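You operate a simulated robot arm through the tools that you are given. There is no shell and no other tool. Be economical: measure what you need, move in short steps, check, and stop when the job is done.

Carry out the task below with a simulated two-armed robot. There is one attempt and no reset: what you move stays moved.

TASK
Put the purple tape roll on the clear end of the blank table away on the top of the sealing bench. Fetch the purple seamer and set it on top of the small teal box. Put the green square duct on the clear end of the blank table away on the middle of the fit bench. Take the blue plate and leave it on the low shelf of the green side table. Pick up the purple plate with one hand, pass it to the other hand and put it on the clear end of the blank table. Open the cleats drawer, put the plain pink cleat on the top of the big blanks away in the inside of the cleats drawer and shut the drawer again. Do these in any order. Set down upright: purple seamer, green square duct, blue plate, purple plate.
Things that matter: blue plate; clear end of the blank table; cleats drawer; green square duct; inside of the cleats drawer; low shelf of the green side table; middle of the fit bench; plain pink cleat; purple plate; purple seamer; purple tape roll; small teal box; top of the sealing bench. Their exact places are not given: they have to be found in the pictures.

Only the result counts: the job must be done as asked and must still hold three seconds after the hand-in. Knocking over, shifting, dropping, spilling or breaking anything else fails it.

THE ROBOT
Two 7-joint arms with two-finger grippers on one trunk, on a base that drives. Base frame: it is fixed to the floor where the robot stands at the start and does not move with it; the origin is under the middle of the robot, x ahead of it, y to its left, z up; the surface under the hand at the start is at about z = 840. Readings come in mm, rad, newtons and seconds.
The left shoulder is at the start at [73, 216, 1143], the right one opposite. With the tool pointing down near the work surface each hand reaches from about 300 to 820 mm from the robot's upright axis, wherever it stands, measured 20 degrees to its own side. Places, roughly: blue plate (8x2x11 cm) [1900, 1700, 1000]; clear end of the blank table [700, -400, 800]; cleats drawer [5700, -1600, 600]; green square duct (8x16x9 cm) [500, -500, 900]; inside of the cleats drawer [5700, -1700, 600]; low shelf of the green side table [6000, 100, 400]; middle of the fit bench [0, -5500, 900]; plain pink cleat (15x5x3 cm) [700, -1100, 900]; purple plate (8x2x11 cm) [1900, 1600, 1000]; purple seamer [750, -250, 750]; purple tape roll (9x8x5 cm) [500, -200, 900]; small teal box (8x10x7 cm) [900, -1100, 900]; top of the sealing bench [-6600, -4000, 900]. Payload 3.18 kg a hand.
The tool frame of a hand sits at the grasp point between the pads (the TCP): z along the fingers, y along the line on which they close. The tips reach 30 mm beyond it. The gripper opens to 144 mm. The gripper's body begins 103 mm behind the TCP.
Orientation is told as [roll, pitch, yaw] about the base's x, y, z axes, in that order, counted from this pose: with the fingers straight down and closing along the base's y, the tool's x points along the base's -x, its y along +y and its z along -z.

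THE INTERFACE
- The arms move only by the tool nudge_tool. It takes "left_series", "right_series" or both (then of equal length, played together; a hand with none holds still); each is a list of rows, each a list of 7 numbers: the turn, a rotation vector about the tool's x, y, z in rad, then the shift along the tool's x, y, z in mm, then the gripper command, from -1 (shut) to 1 (fully open), values between in proportion. In form: [[ax, ay, az, tx, ty, tz, jaw], ...]. A call has 1 to 10 rows; each row shifts and turns the commanded pose from where the row before left it, along the tool's axes as they then stand. Rows are played at 5 a second. More than 50 mm and 0.15 rad between two rows, or a gripper value outside its range, and nothing of the call is played. A pose out of reach is approached as far as the arm can. The call stops where the force on the tool passes 40 N (or 10 N more than at its start, if that is more) or the arm is blocked; 0.2 s more then pass. The fingers move at their own pace and stop on an object; they squeeze with about 33 N. The grip force told is the motor's: it shows also when the fingers shut on nothing. Time passes only in rows, and 0.2 s behind the last, so rows that do not move let the fingers close. It gives the time, the measured TCP pose, the force on the tool (base axes), the opening and the grip force at its end, in the units of the frame above (readings bear some noise), with the torque about the TCP (base axes, N m) and any sound that the robot's microphone picked up, and new pictures: "views" is both (left out), scene, wrist or none (wrist: the cameras of the hands that moved).
- Cameras (640 x 400 px; columns grow to the right, rows downward): "scene" is now at [141.8, -40.8, 1312.3]; the picture's right is [-0.53, -0.85, 0.00], its down [-0.63, 0.39, -0.67] and it looks along [0.57, -0.35, -0.74] (base axes); focal length 214 px, centre (320, 200). "left" rides on the left gripper at [76, -16, -143] in its tool frame; the picture's right is [0.21, 0.98, 0.00], its down [-0.84, 0.18, -0.51] and it looks along [-0.50, 0.11, 0.86] (tool axes); focal length 218 px, centre (320, 200). "right" rides on the right gripper at [76, 16, -143] in its tool frame; the picture's right is [-0.21, 0.98, 0.00], its down [-0.84, -0.18, -0.51] and it looks along [-0.50, -0.11, 0.86] (tool axes); focal length 218 px, centre (320, 200).
- slide_trunk(by): slides the trunk up (or, below 0, down) by that many mm; the arms and the scene camera ride with it, the base frame stays. It gives what a move gives, with no picture.
- steer(legs): drives the robot by 1 to 6 legs, each [ahead, left, turn to the left] in mm, mm and rad, along the robot's own axes; the way and the turn of a leg run together, so that a leg with both is an arc; at most 1500 mm and 3.142 rad a leg. The arms and the cameras ride along, it lands a little off, and it stops where it bumps. It gives what a move gives, and a new picture of the scene camera.
- head_to(pan, tilt): turns the head with the scene camera to pan (to the left, within 1.396 rad either way) and tilt (down, from -0.506 to 1.204), counted from straight ahead of the robot. It gives what a move gives, and a new picture of the scene camera.
- measure_at(camera, pixels): there is no depth. For up to 12 entries [column, row, z] of the newest picture of that camera ("zoom" is the newest enlarged one), the place [x, y] in the base frame at which the ray of that pixel passes the height z, good to about 2 mm. No time passes.
- close_up(camera, box): a new picture of the part [left, top, right, bottom] of that camera's present view, enlarged. No time passes.
- job_done(): hands the job in; it is judged then, once.

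Go step by step. Measure first, check grasps and placings, and put right what went wrong. The budget is 145 turns and 260 pictures, counting those below and the enlarged ones. Unless the task says otherwise, let go and move clear before handing in.

The tools are called by a JSON object that holds its "fn" and its "kwargs". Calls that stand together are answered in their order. nudge_tool: Moves the arms, as the interface text tells. Its arguments: {"type":"object","properties":{"left_series":{"type":"array","items":{"type":"array","items":{"type":"number"}}},"right_series":{"type":"array","items":{"type":"array","items":{"type":"number"}}},"views":{"type":"string","enum":["both","scene","wrist","none"]}},"required":[]} The other tools are called the same way: slide_trunk (by) slides the trunk up or down; steer (legs) drives the base; head_to (pan, tilt) turns the head that bears the scene camera; measure_at (camera, pixels) gives the place at which the rays of pixels pass given heights; close_up (camera, box) takes an enlarged picture of a part of a camera's view; job_done () hands the job in.

At the start:

```text
t: 0.0
left_ee_pos: [416.6, -45.3, 1091.4]
left_tcp_rot: [0.0, -0.002, 0.001]
left_force: [0.2, -0.8, 0.4]
left_moment: [0.0, 0.01, 0.02]
left_opening: 143.9
left_finger_force: 0.1
right_ee_pos: [473.5, -495.2, 1088.6]
right_tcp_rot: [0.0, -0.001, -0.003]
right_force: [-0.5, 0.2, 0.1]
right_moment: [-0.01, 0.0, 0.0]
right_opening: 143.9
right_finger_force: 0.0
trunk travel left (down, up): [-225.0, 144.0]
robot x, y, heading: [-2.0, -0.4, 0.003]
head pan, tilt: [-0.555, 0.831]
```

scene: 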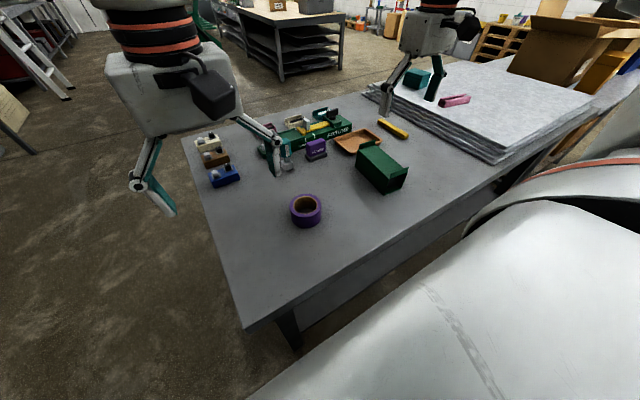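
right: 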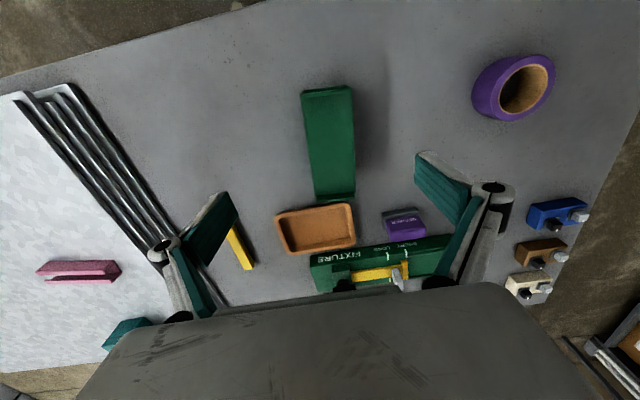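
left: 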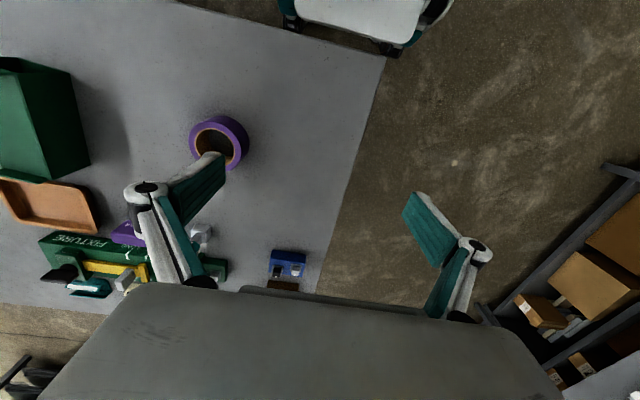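

The scene shows the purple roll (305,210), the green duct (382,167), a purple object (316,150), the teal box (417,78) and the pink cleat (455,100). I'll enlarge these to measure them.

{"fn": "close_up", "kwargs": {"camera": "scene", "box": [180, 60, 500, 260]}}

{"fn": "close_up", "kwargs": {"camera": "right", "box": [220, 60, 600, 300]}}

{"fn": "measure_at", "kwargs": {"camera": "right", "pixels": [[527, 90, 840], [405, 215, 840], [405, 215, 900], [328, 90, 930], [330, 195, 930], [305, 90, 930], [350, 88, 930]]}}

```text
2.00 times, centred on (340, 160) of scene
```

zoom: 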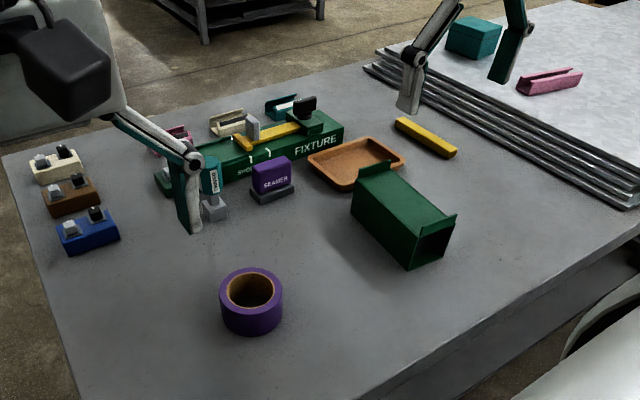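

```text
1.67 times, centred on (410, 180) of right
```

zoom: 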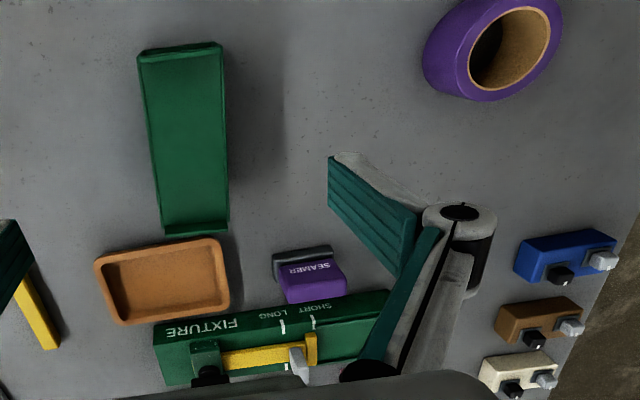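

```text
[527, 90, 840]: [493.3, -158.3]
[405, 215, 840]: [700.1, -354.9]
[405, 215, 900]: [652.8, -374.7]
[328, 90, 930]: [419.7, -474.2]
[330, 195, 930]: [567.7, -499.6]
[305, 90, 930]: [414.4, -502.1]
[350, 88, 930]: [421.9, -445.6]
```

The seamer is the small labelled block with a grey foot at scene (316,150). I'll zoom on it and measure its foot, and also the roll and the duct.

{"fn": "close_up", "kwargs": {"camera": "scene", "box": [284, 125, 348, 165]}}

{"fn": "measure_at", "kwargs": {"camera": "scene", "pixels": [[311, 162, 840], [327, 155, 840], [305, 155, 840], [305, 227, 840], [305, 203, 890], [385, 193, 840], [405, 189, 840], [393, 129, 840], [417, 88, 910], [443, 107, 900], [470, 97, 900]]}}

```text
10.00 times, centred on (316, 145) of scene
```

zoom: 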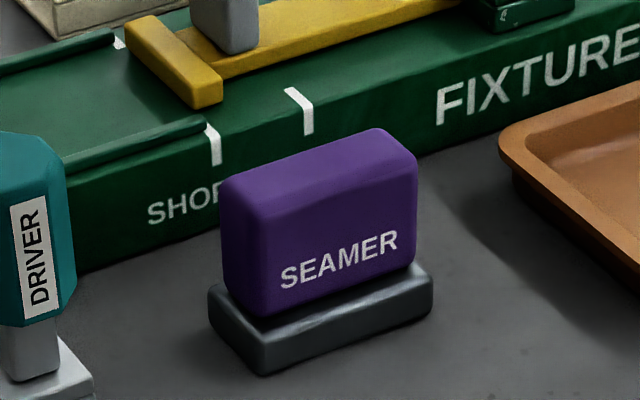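

```text
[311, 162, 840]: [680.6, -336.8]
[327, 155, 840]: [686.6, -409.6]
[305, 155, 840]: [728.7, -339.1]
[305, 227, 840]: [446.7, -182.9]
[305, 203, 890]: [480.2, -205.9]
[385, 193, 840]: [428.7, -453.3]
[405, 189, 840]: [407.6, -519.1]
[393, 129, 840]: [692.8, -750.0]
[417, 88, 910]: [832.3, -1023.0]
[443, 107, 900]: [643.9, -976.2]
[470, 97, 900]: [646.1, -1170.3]
```

The seamer is sharp in the zoom now: foot corners (262,376), (432,315), (210,315). I'll measure them, and the body's top edges.

{"fn": "measure_at", "kwargs": {"camera": "zoom", "pixels": [[262, 376, 840], [432, 315, 840], [212, 320, 840], [262, 345, 853], [430, 285, 853], [240, 210, 910], [416, 160, 910], [380, 130, 910], [222, 180, 910], [240, 210, 895], [416, 160, 895]]}}

{"fn": "head_to", "kwargs": {"pan": -0.9, "tilt": 0.6}}

```text
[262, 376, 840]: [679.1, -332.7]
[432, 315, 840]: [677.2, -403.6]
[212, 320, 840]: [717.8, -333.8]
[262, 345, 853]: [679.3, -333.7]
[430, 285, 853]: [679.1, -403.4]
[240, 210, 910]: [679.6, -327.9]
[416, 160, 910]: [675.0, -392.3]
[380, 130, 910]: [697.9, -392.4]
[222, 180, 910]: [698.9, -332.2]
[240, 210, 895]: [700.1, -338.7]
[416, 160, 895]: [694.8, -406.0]
```

```text
t: 0.8
left_ee_pos: [417.1, -44.1, 1091.3]
left_tcp_rot: [0.001, 0.0, -0.001]
left_force: [-0.3, 0.3, -0.4]
left_moment: [0.02, -0.01, 0.01]
left_opening: 144.3
left_finger_force: 0.1
right_ee_pos: [472.9, -496.3, 1089.2]
right_tcp_rot: [0.0, 0.0, -0.002]
right_force: [-0.6, -0.7, 0.8]
right_moment: [-0.02, -0.02, 0.01]
right_opening: 144.1
right_finger_force: 0.0
trunk travel left (down, up): [-225.0, 144.0]
robot x, y, heading: [-3.0, 1.9, -0.002]
head pan, tilt: [-0.901, 0.6]
```

scene: 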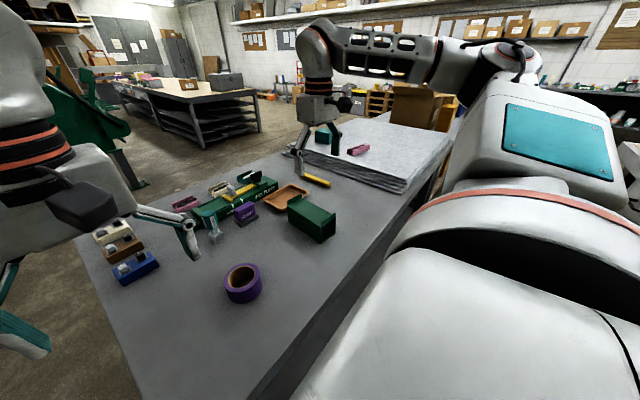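

The seamer's foot spans x 678–718, y −333 to −403, centre (698,−368), with the body about 60 mm wide and its top near z 905. I'll bring the right hand above it with jaws partly open.

{"fn": "nudge_tool", "kwargs": {"right_series": [[0, 0, 0, -37.5, 21.2, 10, 0.3], [0, 0, 0, -37.5, 21.2, 10, 0.3], [0, 0, 0, -37.5, 21.2, 10, 0.3], [0, 0, 0, -37.5, 21.2, 10, 0.3], [0, 0, 0, -37.5, 21.2, 10, 0.3], [0, 0, 0, -37.5, 21.2, 10, 0.3], [0, 0, 0, 0, 0, 40, 0.3], [0, 0, 0, 0, 0, 39, 0.3]], "views": "both"}}

```text
t: 2.6
left_ee_pos: [417.1, -45.1, 1090.0]
left_tcp_rot: [0.0, 0.003, 0.0]
left_force: [-0.2, 0.3, 0.0]
left_moment: [0.0, 0.05, -0.02]
left_opening: 143.7
left_finger_force: 0.0
right_ee_pos: [698.6, -367.4, 949.7]
right_tcp_rot: [-0.001, 0.003, -0.001]
right_force: [0.4, 0.0, -0.5]
right_moment: [-0.01, 0.04, -0.03]
right_opening: 93.5
right_finger_force: 0.1
trunk travel left (down, up): [-225.0, 144.0]
robot x, y, heading: [-1.5, 4.0, -0.004]
head pan, tilt: [-0.901, 0.6]
```

scene: 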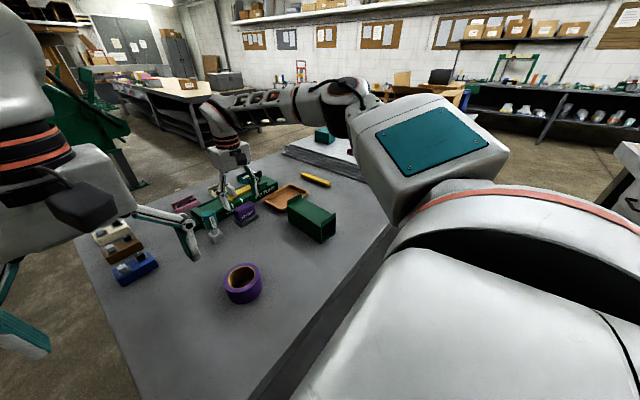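
right: 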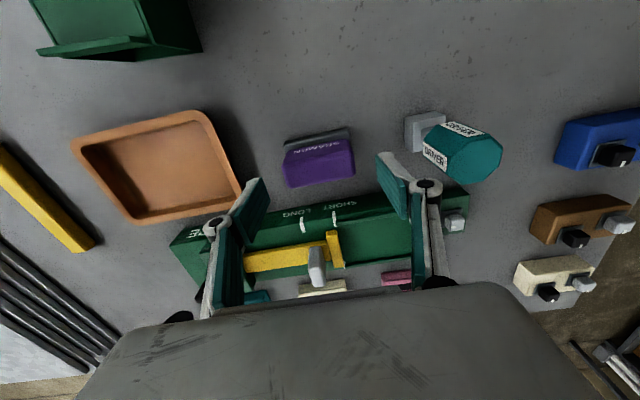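

The wrist picture shows the purple block between the fingers' line but nearer in the picture; I'll check its top corners (284,160)–(355,150) and foot edge with the wrist camera before descending.

{"fn": "measure_at", "kwargs": {"camera": "right", "pixels": [[286, 140, 840], [346, 127, 840], [291, 188, 905], [354, 175, 905], [284, 158, 905], [350, 140, 905], [405, 118, 840], [410, 150, 845], [220, 200, 865], [243, 195, 870]]}}

```text
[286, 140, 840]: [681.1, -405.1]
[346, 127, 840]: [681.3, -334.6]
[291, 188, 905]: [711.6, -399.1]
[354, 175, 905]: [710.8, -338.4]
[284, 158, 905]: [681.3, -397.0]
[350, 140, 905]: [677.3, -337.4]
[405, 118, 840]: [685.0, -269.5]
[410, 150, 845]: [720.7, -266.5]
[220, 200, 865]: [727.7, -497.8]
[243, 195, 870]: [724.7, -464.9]
```

The centre (698,−368) is confirmed and the fingers clear the tray and driver. Descending 60 mm and closing.

{"fn": "nudge_tool", "kwargs": {"right_series": [[0, 0, 0, 0, 0, 30, 0.3], [0, 0, 0, 0, 0, 30, 0.3], [0, 0, 0, 0, 0, 0, -1], [0, 0, 0, 0, 0, 0, -1], [0, 0, 0, 0, 0, 0, -1], [0, 0, 0, 0, 0, -40, -1], [0, 0, 0, 0, 0, -45, -1], [0, 0, 0, 0, 0, -45, -1], [0, 0, 0, 0, 0, -45, -1], [0, 0, 0, 0, 0, -45, -1]], "views": "both"}}

{"fn": "head_to", "kwargs": {"pan": -1.39, "tilt": 0.6}}

```text
t: 4.8
left_ee_pos: [416.6, -46.0, 1092.8]
left_tcp_rot: [0.0, 0.0, 0.001]
left_force: [0.0, 0.0, 1.3]
left_moment: [0.01, -0.01, -0.01]
left_opening: 143.7
left_finger_force: 0.1
right_ee_pos: [690.1, -388.7, 1100.5]
right_tcp_rot: [0.002, -0.001, -0.002]
right_force: [0.1, 0.1, 0.0]
right_moment: [0.01, 0.01, 0.01]
right_opening: 0.0
right_finger_force: 30.3
right hand out of reach, approached as far as the arm can: row 1, 2, 9, 10
trunk travel left (down, up): [-225.0, 144.0]
robot x, y, heading: [-2.0, -0.5, 0.002]
head pan, tilt: [-0.901, 0.6]
```

scene: 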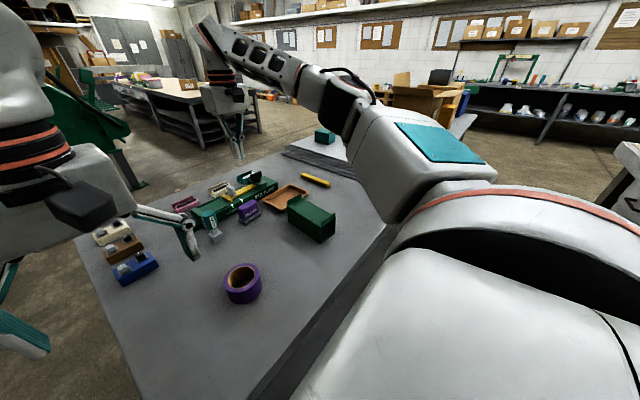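
right: 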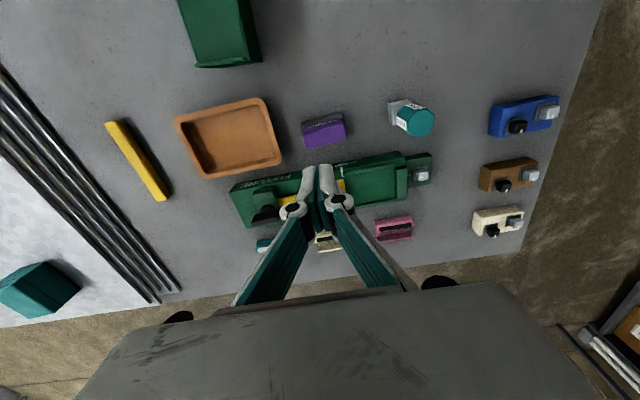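

```text
t: 5.8
left_ee_pos: [416.1, -45.2, 1090.6]
left_tcp_rot: [0.0, 0.001, 0.002]
left_force: [0.5, 0.5, 0.3]
left_moment: [0.03, -0.03, -0.01]
left_opening: 143.9
left_finger_force: 0.1
right_ee_pos: [690.3, -388.0, 1099.4]
right_tcp_rot: [0.001, -0.002, -0.003]
right_force: [0.8, -0.3, -1.3]
right_moment: [-0.02, 0.0, -0.01]
right_opening: 0.0
right_finger_force: 30.9
trunk travel left (down, up): [-225.0, 144.0]
robot x, y, heading: [-0.1, -0.8, -0.001]
head pan, tilt: [-1.389, 0.6]
```

scene: 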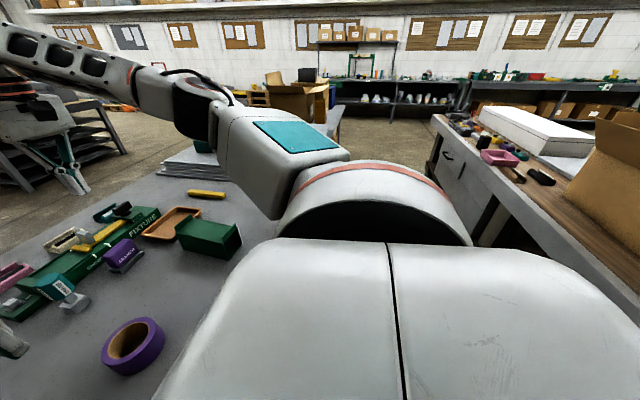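

The low pose over the seamer was out of reach, and nothing was touched. I need to drive nearer, so I'll measure the table's near edge and the bench at right (432,120)–(620,290) for clearance.

{"fn": "measure_at", "kwargs": {"camera": "scene", "pixels": [[432, 120, 900], [520, 200, 900], [600, 300, 900], [265, 230, 840], [335, 110, 840], [470, 240, 0], [430, 170, 0], [170, 385, 840]]}}

{"fn": "head_to", "kwargs": {"pan": 0.0, "tilt": 0.9}}

```text
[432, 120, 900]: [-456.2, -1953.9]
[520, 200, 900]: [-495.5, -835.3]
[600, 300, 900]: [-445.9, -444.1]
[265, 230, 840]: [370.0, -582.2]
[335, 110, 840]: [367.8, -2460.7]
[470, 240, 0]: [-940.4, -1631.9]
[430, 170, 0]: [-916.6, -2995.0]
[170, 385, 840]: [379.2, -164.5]
```

```text
t: 7.3
left_ee_pos: [417.1, -44.9, 1091.0]
left_tcp_rot: [0.001, 0.0, 0.0]
left_force: [-0.7, -0.3, -0.4]
left_moment: [0.02, -0.01, 0.02]
left_opening: 144.2
left_finger_force: 0.1
right_ee_pos: [689.5, -389.2, 1101.4]
right_tcp_rot: [0.0, -0.002, -0.001]
right_force: [0.8, 0.2, 1.2]
right_moment: [0.0, -0.01, 0.03]
right_opening: 0.1
right_finger_force: 30.6
trunk travel left (down, up): [-225.0, 144.0]
robot x, y, heading: [2.2, -1.0, 0.004]
head pan, tilt: [0.0, 0.901]
```

scene: 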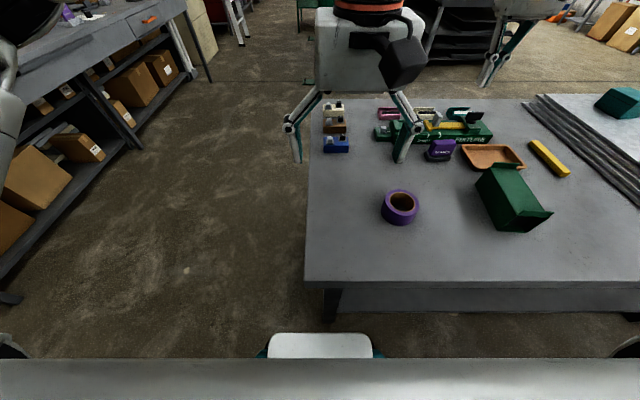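

The corridor is x −450 to 370 and the table's left end is at y≈0. From the wrist view I'll measure the teal box (40,290) and the table's far edge (500,257) to decide which side to place from.

{"fn": "measure_at", "kwargs": {"camera": "right", "pixels": [[500, 257, 840], [190, 297, 840], [10, 327, 840], [42, 262, 950], [82, 290, 950], [0, 290, 950], [30, 316, 950], [160, 190, 850], [60, 200, 880]]}}

{"fn": "close_up", "kwargs": {"camera": "right", "box": [0, 200, 240, 350]}}

{"fn": "head_to", "kwargs": {"pan": -0.7, "tilt": 0.3}}

```text
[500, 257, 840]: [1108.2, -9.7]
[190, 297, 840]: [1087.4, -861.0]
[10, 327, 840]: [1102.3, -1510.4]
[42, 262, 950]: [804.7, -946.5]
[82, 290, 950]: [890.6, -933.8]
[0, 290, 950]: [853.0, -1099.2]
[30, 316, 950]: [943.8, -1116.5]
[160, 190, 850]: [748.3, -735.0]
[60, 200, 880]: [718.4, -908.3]
```

```text
2.67 times, centred on (120, 275) of right
```

zoom: 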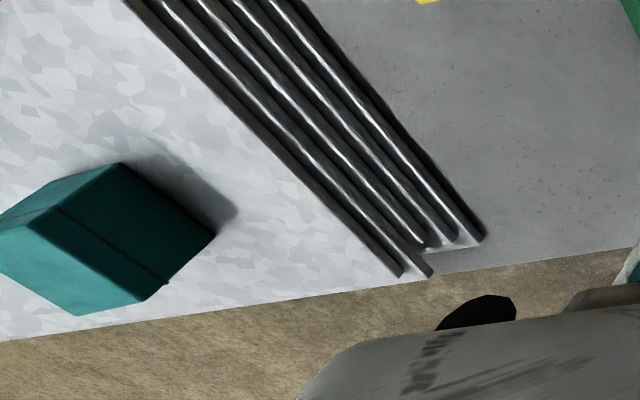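

```text
t: 8.4
left_ee_pos: [417.2, -44.8, 1090.8]
left_tcp_rot: [-0.001, 0.0, 0.001]
left_force: [-0.7, 0.9, 0.3]
left_moment: [-0.01, -0.01, 0.01]
left_opening: 144.1
left_finger_force: 0.1
right_ee_pos: [690.2, -389.6, 1099.2]
right_tcp_rot: [0.0, -0.002, -0.002]
right_force: [-0.2, 0.2, 0.0]
right_moment: [-0.01, 0.03, -0.02]
right_opening: 0.1
right_finger_force: 30.8
trunk travel left (down, up): [-225.0, 144.0]
robot x, y, heading: [-2.8, 1.0, -0.005]
head pan, tilt: [-0.7, 0.3]
```

scene: 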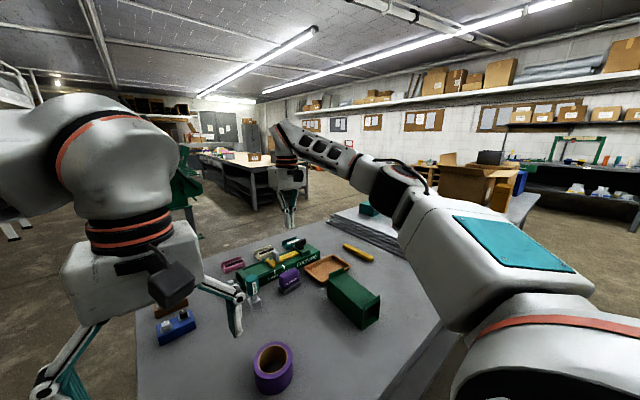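

The table spans x 370–1100, so the teal box (~x 880) is best served from the far side. I'll do the duct and roll first: the right hand goes above the duct and the left above the roll.

{"fn": "nudge_tool", "kwargs": {"right_series": [[0, 0, 0, 40, -17, 0, 1], [0, 0, 0, 40, -17, 0, 1], [0, 0, 0, 40, -17, 0, 1], [0, 0, 0, 40, -17, 0, 1], [0, 0, 0, 40, -17, 0, 1]], "left_series": [[0, 0, 0, -12, -30, 5, 1], [0, 0, 0, -12, -30, 5, 1], [0, 0, 0, -12, -30, 5, 1], [0, 0, 0, -12, -30, 5, 1], [0, 0, 0, -12, -30, 5, 1]], "views": "wrist"}}

```text
t: 9.6
left_ee_pos: [550.3, -128.7, 1128.7]
left_tcp_rot: [-0.133, 0.003, 0.165]
left_force: [-0.7, 1.0, 0.0]
left_moment: [0.0, 0.02, 0.02]
left_opening: 144.1
left_finger_force: 0.1
right_ee_pos: [493.8, -476.0, 1101.0]
right_tcp_rot: [0.002, -0.002, -0.002]
right_force: [0.1, 0.9, 0.7]
right_moment: [0.03, 0.02, -0.06]
right_opening: 144.1
right_finger_force: 0.1
trunk travel left (down, up): [-225.0, 144.0]
robot x, y, heading: [1.1, 0.1, 0.0]
head pan, tilt: [-0.7, 0.3]
stopped in row 5 (left hand): the arm was blocked; the commanded pose is now the measured one
```

right: 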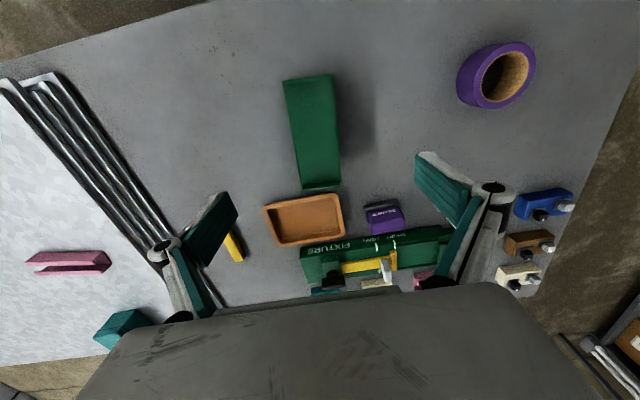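
left: 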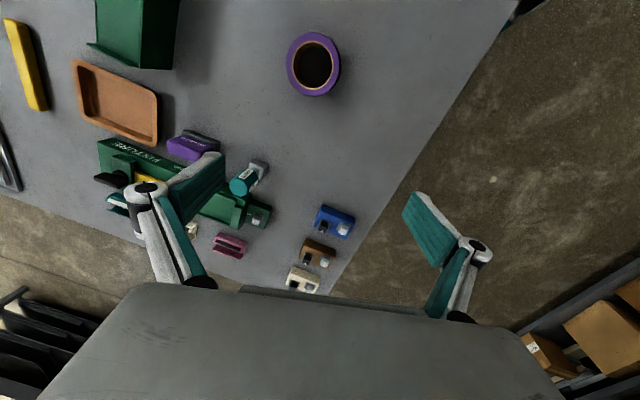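

The left arm was blocked reaching across the body and ended up slightly twisted. I'll untwist it moving left, then strafe the robot right so the roll lies on its left side.

{"fn": "nudge_tool", "kwargs": {"left_series": [[-0.045, 0, 0.055, 0, 35, 5, 1], [-0.045, 0, 0.055, 0, 35, 5, 1], [-0.045, 0, 0.055, 10, 35, 5, 1], [0, 0, 0, 30, 30, 5, 1], [0, 0, 0, 30, 20, 5, 1]], "views": "none"}}

{"fn": "steer", "kwargs": {"legs": [[40, -330, 0]]}}

```text
t: 10.8
left_ee_pos: [466.3, 21.7, 1090.7]
left_tcp_rot: [0.008, -0.011, -0.005]
left_force: [0.2, -1.0, 0.2]
left_moment: [0.01, -0.01, -0.01]
left_opening: 143.8
left_finger_force: 0.1
right_ee_pos: [492.9, -474.9, 1101.4]
right_tcp_rot: [0.002, -0.002, -0.002]
right_force: [0.6, 0.4, 0.8]
right_moment: [-0.02, -0.03, -0.02]
right_opening: 144.2
right_finger_force: 0.0
trunk travel left (down, up): [-225.0, 144.0]
robot x, y, heading: [2.8, -4.1, 0.001]
head pan, tilt: [-0.7, 0.3]
```

```text
t: 14.3
left_ee_pos: [509.6, -312.0, 1090.4]
left_tcp_rot: [0.009, -0.009, -0.002]
left_force: [-0.9, 0.0, 1.2]
left_moment: [0.03, -0.01, 0.0]
left_opening: 143.9
left_finger_force: 0.1
right_ee_pos: [534.1, -808.9, 1101.5]
right_tcp_rot: [0.001, -0.002, -0.002]
right_force: [-0.2, -0.1, 0.1]
right_moment: [-0.01, 0.01, 0.03]
right_opening: 143.9
right_finger_force: 0.1
trunk travel left (down, up): [-225.0, 144.0]
robot x, y, heading: [40.8, -334.4, 0.005]
head pan, tilt: [-0.7, 0.3]
```

scene: 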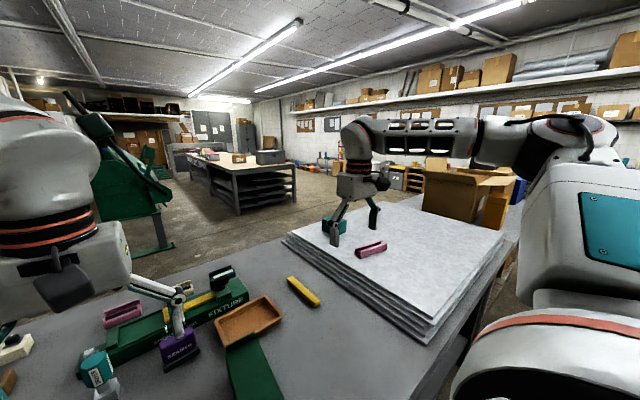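

The robot stands at y −334 now, with the right hand over the sheet stack. I'll bring the left hand above the roll and the right above the duct and look.

{"fn": "nudge_tool", "kwargs": {"left_series": [[0, 0, 0, 5, 14, 0, 1], [0, 0, 0, 5, 14, 0, 1], [0, 0, 0, 5, 14, 0, 1], [0, 0, 0, 5, 14, 0, 1], [0, 0, 0, 5, 14, 0, 1], [0, 0, 0, 5, 14, 0, 1], [0, 0, 0, 5, 14, 0, 1], [0, 0, 0, 5, 14, 0, 1]], "right_series": [[0, 0, 0, 5, 42, 0, 1], [0, 0, 0, 5, 42, 0, 1], [0, 0, 0, 5, 42, 0, 1], [0, 0, 0, 5, 42, 0, 1], [0, 0, 0, 5, 42, 0, 1], [0, 0, 0, 5, 42, 0, 1], [0, 0, 0, 5, 41, 0, 1], [0, 0, 0, 5, 41, 0, 1]], "views": "wrist"}}

{"fn": "head_to", "kwargs": {"pan": 0.0, "tilt": 1.0}}

```text
t: 16.1
left_ee_pos: [469.3, -197.8, 1092.7]
left_tcp_rot: [0.007, -0.011, -0.002]
left_force: [0.8, 0.5, -0.1]
left_moment: [-0.03, 0.0, 0.04]
left_opening: 144.1
left_finger_force: 0.1
right_ee_pos: [532.6, -678.9, 1196.2]
right_tcp_rot: [0.001, -0.002, 0.0]
right_force: [-0.2, -0.4, -0.3]
right_moment: [-0.04, 0.02, 0.03]
right_opening: 143.9
right_finger_force: 0.0
right hand out of reach, approached as far as the arm can: row 2, 3, 4, 5, 6, 7, 8
trunk travel left (down, up): [-225.0, 144.0]
robot x, y, heading: [41.8, -334.8, 0.002]
head pan, tilt: [-0.7, 0.3]
```

right: 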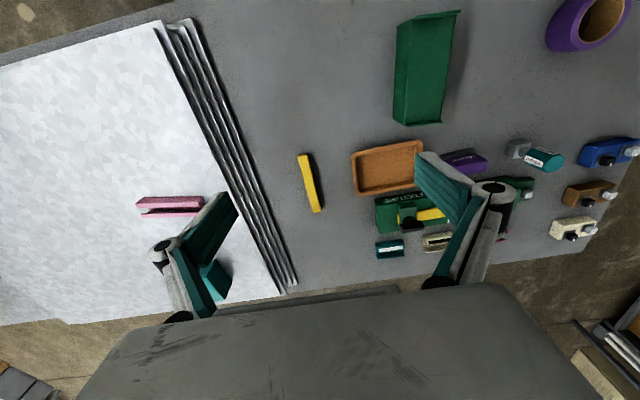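
left: 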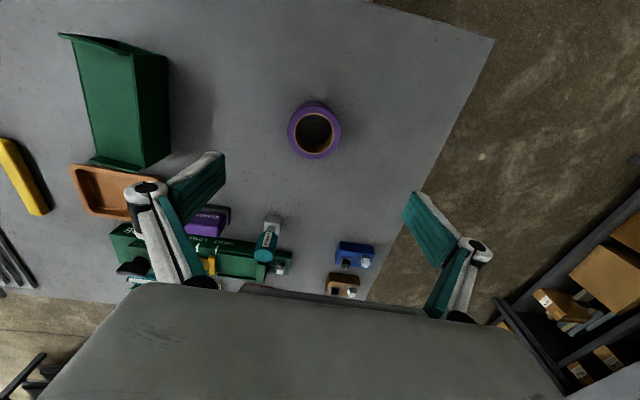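

```text
t: 17.2
left_ee_pos: [470.3, -199.5, 1091.8]
left_tcp_rot: [0.007, -0.009, -0.005]
left_force: [-0.7, 0.2, -0.1]
left_moment: [0.0, 0.03, 0.06]
left_opening: 143.9
left_finger_force: 0.1
right_ee_pos: [532.6, -679.9, 1197.2]
right_tcp_rot: [0.002, -0.002, 0.0]
right_force: [0.6, -0.1, 0.4]
right_moment: [0.02, -0.02, -0.04]
right_opening: 144.2
right_finger_force: 0.0
trunk travel left (down, up): [-225.0, 144.0]
robot x, y, heading: [39.0, -336.7, 0.001]
head pan, tilt: [0.0, 1.0]
```

scene: 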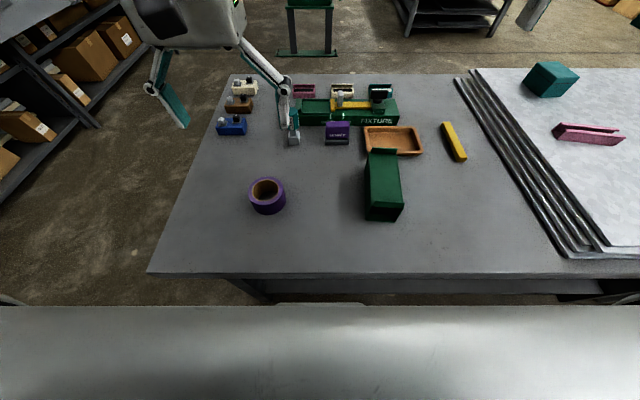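

The right hand hangs back at (532,−680,1196) while its commanded pose is over the duct; the left hand is fine at (470,−199). I'll lower the right command, as a lower wrist may be in reach.

{"fn": "nudge_tool", "kwargs": {"right_series": [[0, 0, 0, 0, 0, 40, 1], [0, 0, 0, 0, 0, 40, 1], [0, 0, 0, 0, 0, 30, 1], [0, 0, 0, 0, 0, 0, 1]], "views": "none"}}

{"fn": "measure_at", "kwargs": {"camera": "left", "pixels": [[288, 135, 890], [341, 135, 890], [315, 104, 890], [315, 152, 890], [315, 160, 840], [318, 130, 890]]}}

{"fn": "close_up", "kwargs": {"camera": "scene", "box": [230, 130, 430, 255]}}

```text
t: 18.2
left_ee_pos: [468.7, -199.0, 1092.4]
left_tcp_rot: [0.008, -0.011, -0.003]
left_force: [0.3, 0.1, -1.3]
left_moment: [-0.03, 0.0, 0.0]
left_opening: 144.0
left_finger_force: 0.1
right_ee_pos: [545.6, -725.4, 1114.0]
right_tcp_rot: [0.001, 0.001, 0.004]
right_force: [0.5, -0.3, -0.5]
right_moment: [0.01, 0.0, -0.01]
right_opening: 144.1
right_finger_force: 0.1
right hand out of reach, approached as far as the arm can: row 1, 2, 3
trunk travel left (down, up): [-225.0, 144.0]
robot x, y, heading: [34.5, -333.7, 0.005]
head pan, tilt: [0.0, 1.0]
```

```text
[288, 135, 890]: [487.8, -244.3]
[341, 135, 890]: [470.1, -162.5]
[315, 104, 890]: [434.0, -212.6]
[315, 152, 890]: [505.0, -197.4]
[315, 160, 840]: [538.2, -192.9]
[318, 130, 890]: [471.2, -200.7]
```

```text
3.20 times, centred on (330, 192) of scene
```

zoom: 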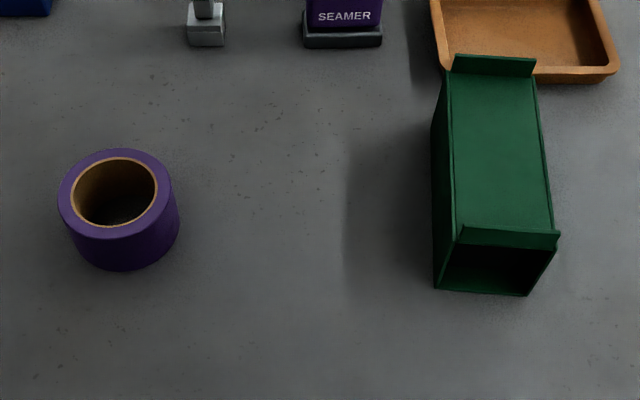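

The right arm won't fold inward, so I'll pick the roll with the left first and then strafe for the duct. Measuring the roll's and duct's edges on the zoom.

{"fn": "measure_at", "kwargs": {"camera": "zoom", "pixels": [[58, 195, 890], [177, 195, 890], [117, 149, 890], [117, 240, 890], [120, 271, 840], [457, 240, 925], [560, 235, 925], [452, 70, 925], [535, 70, 925], [433, 288, 840], [526, 296, 840], [440, 90, 840]]}}

```text
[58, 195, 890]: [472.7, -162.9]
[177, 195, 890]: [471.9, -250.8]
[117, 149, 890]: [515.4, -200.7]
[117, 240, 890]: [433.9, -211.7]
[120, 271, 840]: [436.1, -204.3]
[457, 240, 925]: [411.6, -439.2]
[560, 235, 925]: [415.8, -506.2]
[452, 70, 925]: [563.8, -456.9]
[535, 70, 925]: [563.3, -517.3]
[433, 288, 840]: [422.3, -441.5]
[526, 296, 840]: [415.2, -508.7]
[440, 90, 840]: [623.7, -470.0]
```

The roll is centred at (474,−207), radius 44, top at ~890. The left hand descends, grips across it and lifts.

{"fn": "nudge_tool", "kwargs": {"left_series": [[0, 0, 0, -4, -7, 43, 1], [0, 0, 0, 0, 0, 43, 1], [0, 0, 0, 0, 0, 43, 1], [0, 0, 0, 0, 0, 43, 1], [0, 0, 0, 0, 0, 41, 1], [0, 0, 0, 0, 0, 0, -1], [0, 0, 0, 0, 0, 0, -1], [0, 0, 0, 0, 0, 0, -1]], "views": "none"}}

{"fn": "nudge_tool", "kwargs": {"left_series": [[0, 0, 0, 0, 0, -30, -1], [0, 0, 0, 0, 0, -40, -1], [0, 0, 0, 0, 0, -40, -1], [0, 0, 0, 0, 0, -40, -1], [0, 0, 0, 0, 0, -40, -1]], "views": "wrist"}}

```text
t: 20.0
left_ee_pos: [477.0, -207.0, 878.5]
left_tcp_rot: [0.006, -0.01, -0.003]
left_force: [-0.8, -0.1, -0.2]
left_moment: [0.02, 0.02, 0.03]
left_opening: 81.2
left_finger_force: 33.2
right_ee_pos: [547.6, -724.2, 1114.6]
right_tcp_rot: [0.005, 0.001, 0.003]
right_force: [0.1, -0.3, -0.2]
right_moment: [-0.03, 0.01, 0.0]
right_opening: 144.1
right_finger_force: 0.0
trunk travel left (down, up): [-225.0, 144.0]
robot x, y, heading: [39.3, -333.3, 0.005]
head pan, tilt: [0.0, 1.0]
```

```text
t: 21.2
left_ee_pos: [475.8, -208.3, 1068.1]
left_tcp_rot: [0.008, -0.01, -0.005]
left_force: [-0.6, 0.2, -1.3]
left_moment: [-0.01, 0.02, 0.02]
left_opening: 81.6
left_finger_force: 32.7
right_ee_pos: [546.2, -726.4, 1114.5]
right_tcp_rot: [0.005, 0.001, 0.002]
right_force: [-0.3, 0.6, 0.4]
right_moment: [-0.01, -0.04, -0.01]
right_opening: 144.0
right_finger_force: 0.0
trunk travel left (down, up): [-225.0, 144.0]
robot x, y, heading: [38.2, -336.9, -0.001]
head pan, tilt: [0.0, 1.0]
```

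left: 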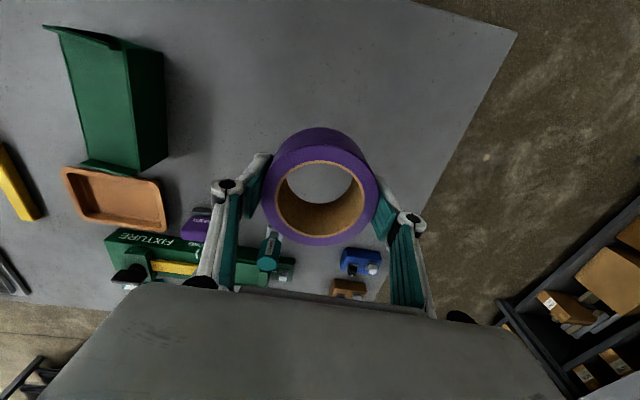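

The roll is held (opening 81, bottom ~38 mm below the TCP). I'll unwind the right hand's command to where it really is, and strafe left and back so that the duct is in the right arm's comfortable zone.

{"fn": "nudge_tool", "kwargs": {"right_series": [[0, 0, 0, -9, -42, -20, 1], [0, 0, 0, -9, -42, -20, 1], [0, 0, 0, -9, -42, -20, 1], [0, 0, 0, -9, -42, -20, 1], [0, 0, 0, -9, -42, -20, 1], [0, 0, 0, -9, -42, -20, 1]], "views": "none"}}

{"fn": "steer", "kwargs": {"legs": [[-50, 315, 0]]}}

```text
t: 22.6
left_ee_pos: [477.6, -209.0, 1068.7]
left_tcp_rot: [0.01, -0.007, -0.004]
left_force: [-0.4, 0.5, -3.0]
left_moment: [-0.01, 0.03, 0.03]
left_opening: 81.1
left_finger_force: 32.7
right_ee_pos: [603.5, -980.6, 1229.8]
right_tcp_rot: [0.002, 0.004, -0.002]
right_force: [0.7, 0.7, 0.1]
right_moment: [0.01, 0.05, 0.0]
right_opening: 144.0
right_finger_force: 0.1
trunk travel left (down, up): [-225.0, 144.0]
robot x, y, heading: [35.9, -333.2, 0.002]
head pan, tilt: [0.0, 1.0]
```

```text
t: 26.0
left_ee_pos: [426.0, 106.5, 1068.5]
left_tcp_rot: [0.005, -0.008, -0.007]
left_force: [-0.5, 0.0, -1.8]
left_moment: [-0.03, 0.04, 0.0]
left_opening: 81.0
left_finger_force: 33.3
right_ee_pos: [548.4, -667.2, 1233.1]
right_tcp_rot: [0.002, -0.001, -0.004]
right_force: [-0.4, 0.1, 0.6]
right_moment: [0.02, -0.01, -0.01]
right_opening: 144.1
right_finger_force: 0.1
trunk travel left (down, up): [-225.0, 144.0]
robot x, y, heading: [-10.2, -12.5, -0.001]
head pan, tilt: [0.0, 1.0]
```

scene: 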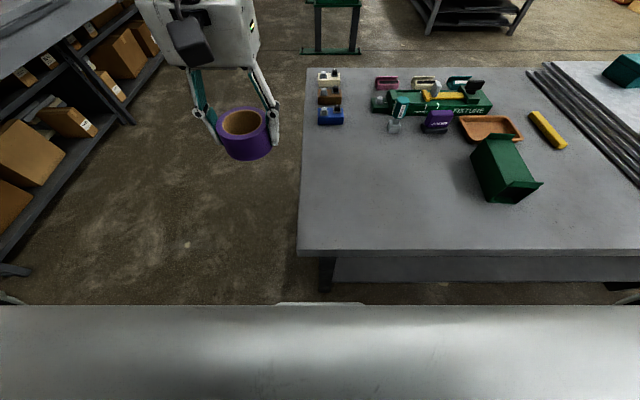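

The right hand is at (548,−667,1233). Moving it to above the duct at (490,−480,1050).

{"fn": "nudge_tool", "kwargs": {"right_series": [[0, 0, 0, 0, 0, 45, 1], [0, 0, 0, 0, 0, 45, 1], [0, 0, 0, 0, 20, 40, 1], [0, 0, 0, 12, 42, 13, 1], [0, 0, 0, 12, 42, 13, 1], [0, 0, 0, 12, 42, 13, 1], [0, 0, 0, 22, 40, 13, 1]], "views": "wrist"}}

```text
t: 27.6
left_ee_pos: [426.2, 106.8, 1069.2]
left_tcp_rot: [0.008, -0.01, -0.006]
left_force: [0.2, 0.5, -2.0]
left_moment: [-0.03, 0.0, 0.0]
left_opening: 80.6
left_finger_force: 33.1
right_ee_pos: [491.9, -481.8, 1050.9]
right_tcp_rot: [0.001, -0.002, -0.004]
right_force: [0.3, -0.2, 0.4]
right_moment: [0.02, 0.0, -0.02]
right_opening: 144.2
right_finger_force: 0.0
trunk travel left (down, up): [-225.0, 144.0]
robot x, y, heading: [-11.1, -19.0, -0.004]
head pan, tilt: [0.0, 1.0]
```

right: 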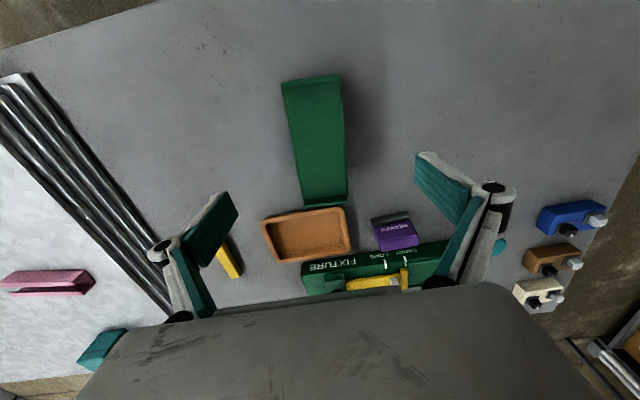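

The duct's top shows at corners (283,83), (342,76), (303,205), (347,200). Measuring at plausible heights.

{"fn": "measure_at", "kwargs": {"camera": "right", "pixels": [[283, 83, 927], [340, 76, 927], [303, 205, 927], [346, 200, 927], [288, 120, 915], [342, 115, 915], [297, 165, 915], [345, 160, 915]]}}

{"fn": "close_up", "kwargs": {"camera": "right", "box": [240, 60, 400, 220]}}

```text
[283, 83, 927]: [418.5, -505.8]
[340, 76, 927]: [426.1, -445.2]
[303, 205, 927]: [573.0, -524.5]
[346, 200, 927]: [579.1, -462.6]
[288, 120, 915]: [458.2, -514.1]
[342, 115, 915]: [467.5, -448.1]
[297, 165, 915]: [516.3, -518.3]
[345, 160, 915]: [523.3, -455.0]
```

```text
2.50 times, centred on (320, 140) of right
```

zoom: 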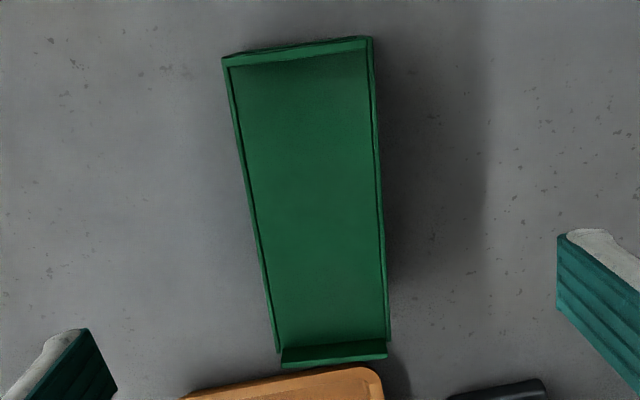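

The duct is centred at (498,−484), yawed −0.117, about 64 mm wide. I'll turn the hand, descend to z 885, grip and lift.

{"fn": "nudge_tool", "kwargs": {"right_series": [[0, 0, 0.115, -6, -3, 30, 1], [0, 0, 0, 0, 0, 45, 1], [0, 0, 0, 0, 0, 45, 1], [0, 0, 0, 0, 0, 44, 1], [0, 0, 0, 0, 0, 0, -1], [0, 0, 0, 0, 0, 0, -1], [0, 0, 0, 0, 0, 0, -1], [0, 0, 0, 0, 0, -30, -1]], "views": "wrist"}}

```text
t: 28.6
left_ee_pos: [426.0, 107.7, 1068.3]
left_tcp_rot: [0.008, -0.008, -0.006]
left_force: [-0.2, 0.7, -2.3]
left_moment: [-0.04, 0.03, 0.03]
left_opening: 80.7
left_finger_force: 32.7
right_ee_pos: [512.6, -522.0, 913.4]
right_tcp_rot: [0.013, -0.016, -0.113]
right_force: [0.0, -7.0, 7.0]
right_moment: [-0.55, 0.2, 0.08]
right_opening: 96.1
right_finger_force: 16.0
right hand out of reach, approached as far as the arm can: row 1, 2, 3, 4
trunk travel left (down, up): [-225.0, 144.0]
robot x, y, heading: [-8.3, -18.7, -0.0]
head pan, tilt: [0.0, 1.0]
stopped in row 5 (right hand): the force on the tool passed its limit at 48 N (the readings are from after the stop); the commanded pose is now the measured one
```

right: 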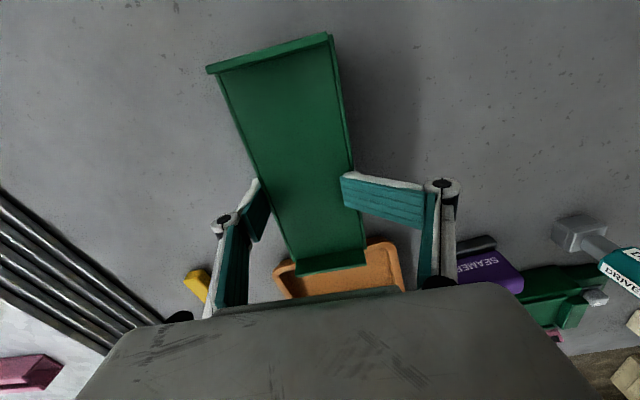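

The right hand again hit a reach limit and slid to (512,−522), with a finger touching the duct at 48 N. I'll open, lift clear, and look at how the right arm is folded.

{"fn": "nudge_tool", "kwargs": {"right_series": [[0, 0, 0, 0, 0, 0, 1], [0, 0, 0, 0, 0, 0, 1], [0, 0, 0, 0, 0, -30, 1], [0, 0, 0, 0, 0, -40, 1], [0, 0, 0, 0, 0, -40, 1], [0, 0, 0, 0, 0, -40, 1]], "views": "wrist"}}

{"fn": "head_to", "kwargs": {"pan": -1.0, "tilt": 0.5}}

```text
t: 30.0
left_ee_pos: [426.7, 106.0, 1067.7]
left_tcp_rot: [0.009, -0.011, -0.007]
left_force: [-0.1, -0.3, -1.4]
left_moment: [-0.02, -0.02, 0.02]
left_opening: 80.6
left_finger_force: 33.1
right_ee_pos: [508.0, -520.8, 1059.4]
right_tcp_rot: [0.018, -0.011, -0.114]
right_force: [0.3, 0.1, -0.3]
right_moment: [0.01, -0.05, 0.01]
right_opening: 144.0
right_finger_force: 0.0
trunk travel left (down, up): [-225.0, 144.0]
robot x, y, heading: [-11.7, -17.7, -0.002]
head pan, tilt: [0.0, 1.0]
```

right: 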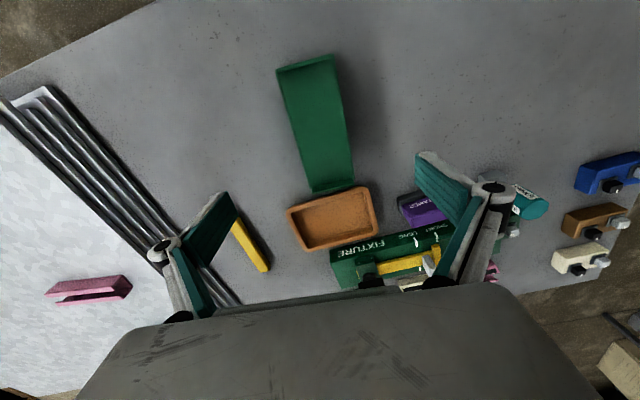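

```text
t: 31.2
left_ee_pos: [426.8, 106.8, 1067.2]
left_tcp_rot: [0.009, -0.01, -0.007]
left_force: [-0.3, 0.1, -2.6]
left_moment: [0.03, 0.02, -0.02]
left_opening: 80.6
left_finger_force: 32.6
right_ee_pos: [509.3, -520.3, 1058.9]
right_tcp_rot: [0.015, -0.01, -0.115]
right_force: [0.2, -1.3, 0.1]
right_moment: [0.01, 0.01, -0.01]
right_opening: 144.2
right_finger_force: 0.1
trunk travel left (down, up): [-225.0, 144.0]
robot x, y, heading: [-13.0, -18.1, -0.004]
head pan, tilt: [-1.0, 0.499]
```

scene: 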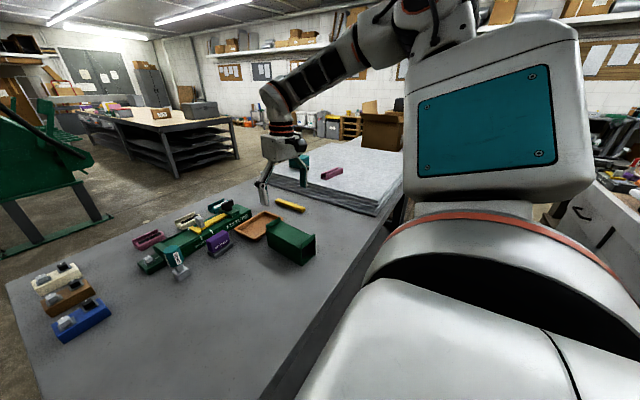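

The right elbow is folded up high, so close-in poses fail. I'll back the base off to (−110,−130) so that the duct lies at a longer reach, and then bring the hand over it.

{"fn": "steer", "kwargs": {"legs": [[-100, -110, 0]]}}

{"fn": "nudge_tool", "kwargs": {"right_series": [[0, 0, 0, -23, 36, 0, 1], [0, 0, 0, -23, 36, 0, 1], [0, 0, 0, -23, 36, 0, 1], [0, 0, 0, -23, 36, 0, 1]], "views": "wrist"}}

```text
t: 32.9
left_ee_pos: [326.9, -1.4, 1068.0]
left_tcp_rot: [0.01, -0.008, -0.005]
left_force: [-0.5, 0.4, -1.8]
left_moment: [0.04, -0.04, 0.02]
left_opening: 80.3
left_finger_force: 33.0
right_ee_pos: [410.8, -627.9, 1057.6]
right_tcp_rot: [0.016, -0.011, -0.113]
right_force: [1.5, -0.3, -0.5]
right_moment: [0.02, 0.0, 0.0]
right_opening: 144.0
right_finger_force: 0.1
trunk travel left (down, up): [-225.0, 144.0]
robot x, y, heading: [-113.5, -123.7, 0.003]
head pan, tilt: [-1.0, 0.499]
```

scene: 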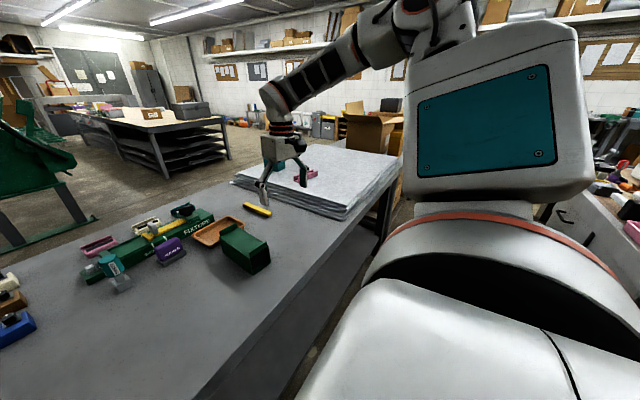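

```text
t: 33.9
left_ee_pos: [327.3, -1.0, 1066.3]
left_tcp_rot: [0.011, -0.005, -0.005]
left_force: [1.4, -0.3, -1.6]
left_moment: [-0.01, 0.1, 0.01]
left_opening: 80.3
left_finger_force: 32.8
right_ee_pos: [504.4, -515.0, 1057.3]
right_tcp_rot: [-0.002, 0.034, -0.025]
right_force: [0.9, -0.3, 0.7]
right_moment: [0.03, 0.05, 0.01]
right_opening: 144.0
right_finger_force: 0.1
right hand out of reach, approached as far as the arm can: row 3, 4
trunk travel left (down, up): [-225.0, 144.0]
robot x, y, heading: [-111.3, -127.7, -0.001]
head pan, tilt: [-1.0, 0.499]
```

right: 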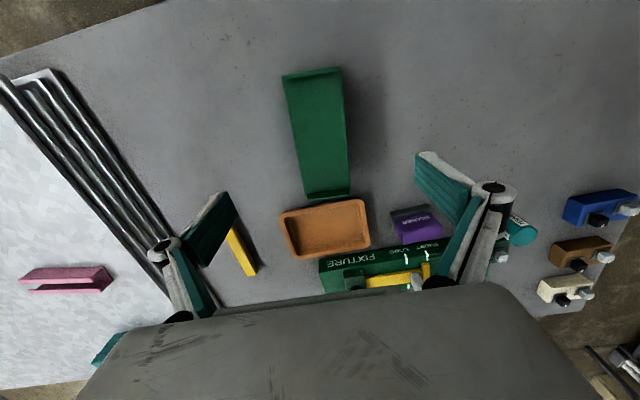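

The hand stopped with its yaw stuck at −0.025 instead of −0.115, which points to a wrist joint limit. The gripper is symmetric, so I'll turn it the other way (+yaw) in place to get away from that limit.

{"fn": "nudge_tool", "kwargs": {"right_series": [[0, 0, -0.148, 0, 0, 0, 1], [0, 0, -0.148, 0, 0, 0, 1], [0, 0, -0.148, 0, 0, 0, 1], [0, 0, -0.148, 0, 0, 0, 1], [0, 0, -0.148, 0, 0, 0, 1], [0, 0, -0.148, 0, 0, 0, 1], [0, 0, -0.148, 0, 0, 0, 1], [0, 0, -0.148, 0, 0, 0, 1], [0, 0, -0.148, 0, 0, 0, 1], [0, 0, -0.148, 0, 0, 0, 1]], "views": "none"}}

{"fn": "nudge_tool", "kwargs": {"right_series": [[0, 0, -0.148, 0, 0, 0, 1], [0, 0, -0.148, 0, 0, 0, 1], [0, 0, -0.148, 0, 0, 0, 1], [0, 0, -0.148, 0, 0, 0, 1], [0, 0, -0.148, 0, 0, 0, 1], [0, 0, -0.148, 0, 0, 0, 1], [0, 0, -0.148, 0, 0, 0, 1], [0, 0, -0.148, 0, 0, 0, 1], [0, 0, -0.148, 0, 0, 0, 1], [0, 0, -0.148, 0, 0, 0, 1]], "views": "none"}}

```text
t: 36.1
left_ee_pos: [325.4, -1.2, 1067.3]
left_tcp_rot: [0.008, -0.009, -0.005]
left_force: [1.2, 0.0, -2.7]
left_moment: [-0.03, -0.03, 0.04]
left_opening: 80.3
left_finger_force: 32.5
right_ee_pos: [526.7, -510.2, 1071.3]
right_tcp_rot: [-0.008, -0.017, 1.37]
right_force: [-0.2, -0.1, 0.1]
right_moment: [-0.02, 0.02, 0.01]
right_opening: 144.1
right_finger_force: 0.2
trunk travel left (down, up): [-225.0, 144.0]
robot x, y, heading: [-112.8, -127.8, 0.007]
head pan, tilt: [-1.0, 0.499]
```

```text
t: 38.3
left_ee_pos: [325.6, -0.3, 1067.7]
left_tcp_rot: [0.009, -0.009, -0.004]
left_force: [-0.8, 0.4, -2.7]
left_moment: [0.01, 0.01, -0.01]
left_opening: 80.2
left_finger_force: 33.4
right_ee_pos: [525.8, -510.9, 1069.9]
right_tcp_rot: [-0.019, 0.006, 2.851]
right_force: [-0.5, -0.2, -0.6]
right_moment: [-0.02, 0.0, -0.03]
right_opening: 144.1
right_finger_force: 0.0
trunk travel left (down, up): [-225.0, 144.0]
robot x, y, heading: [-115.6, -125.2, -0.0]
head pan, tilt: [-1.0, 0.499]
```

The wrist turned freely to yaw 2.85. I'll finish to 3.026 (parallel to the duct), centre over it and look.

{"fn": "nudge_tool", "kwargs": {"right_series": [[0.019, 0.006, -0.09, 0, 0, 0, 1], [0, 0, -0.085, 0, 0, 0, 1], [0, 0, 0, -31, -23.6, 0, 1], [0, 0, 0, 0, 0, 20, 1]], "views": "wrist"}}

```text
t: 39.3
left_ee_pos: [327.5, -2.3, 1067.5]
left_tcp_rot: [0.008, -0.006, -0.006]
left_force: [0.2, 0.8, -2.1]
left_moment: [0.03, 0.05, 0.02]
left_opening: 80.1
left_finger_force: 32.7
right_ee_pos: [498.5, -484.2, 1047.6]
right_tcp_rot: [-0.034, 0.017, 3.022]
right_force: [0.3, -0.1, -0.5]
right_moment: [0.02, 0.06, 0.0]
right_opening: 144.0
right_finger_force: 0.1
trunk travel left (down, up): [-225.0, 144.0]
robot x, y, heading: [-109.1, -125.2, -0.003]
head pan, tilt: [-1.0, 0.499]
```

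right: 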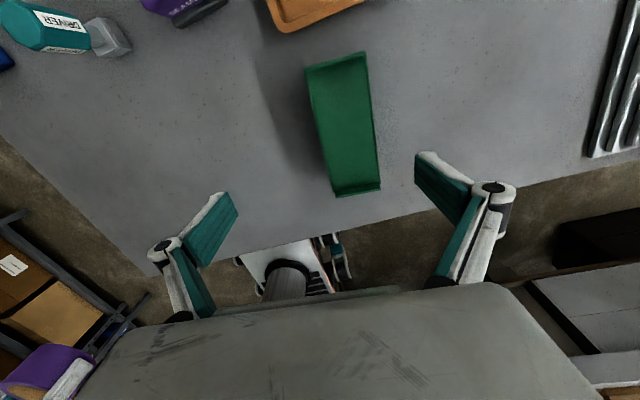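

The duct's corners now show at (305,68), (366,53), (335,196), (380,190); measuring to centre accurately.

{"fn": "measure_at", "kwargs": {"camera": "right", "pixels": [[306, 68, 920], [366, 54, 920], [335, 196, 925], [380, 190, 925], [320, 130, 915], [373, 125, 915]]}}

```text
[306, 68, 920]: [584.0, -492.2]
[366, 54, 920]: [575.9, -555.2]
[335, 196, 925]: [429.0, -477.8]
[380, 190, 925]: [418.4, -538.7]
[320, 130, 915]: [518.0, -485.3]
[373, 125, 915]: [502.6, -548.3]
```

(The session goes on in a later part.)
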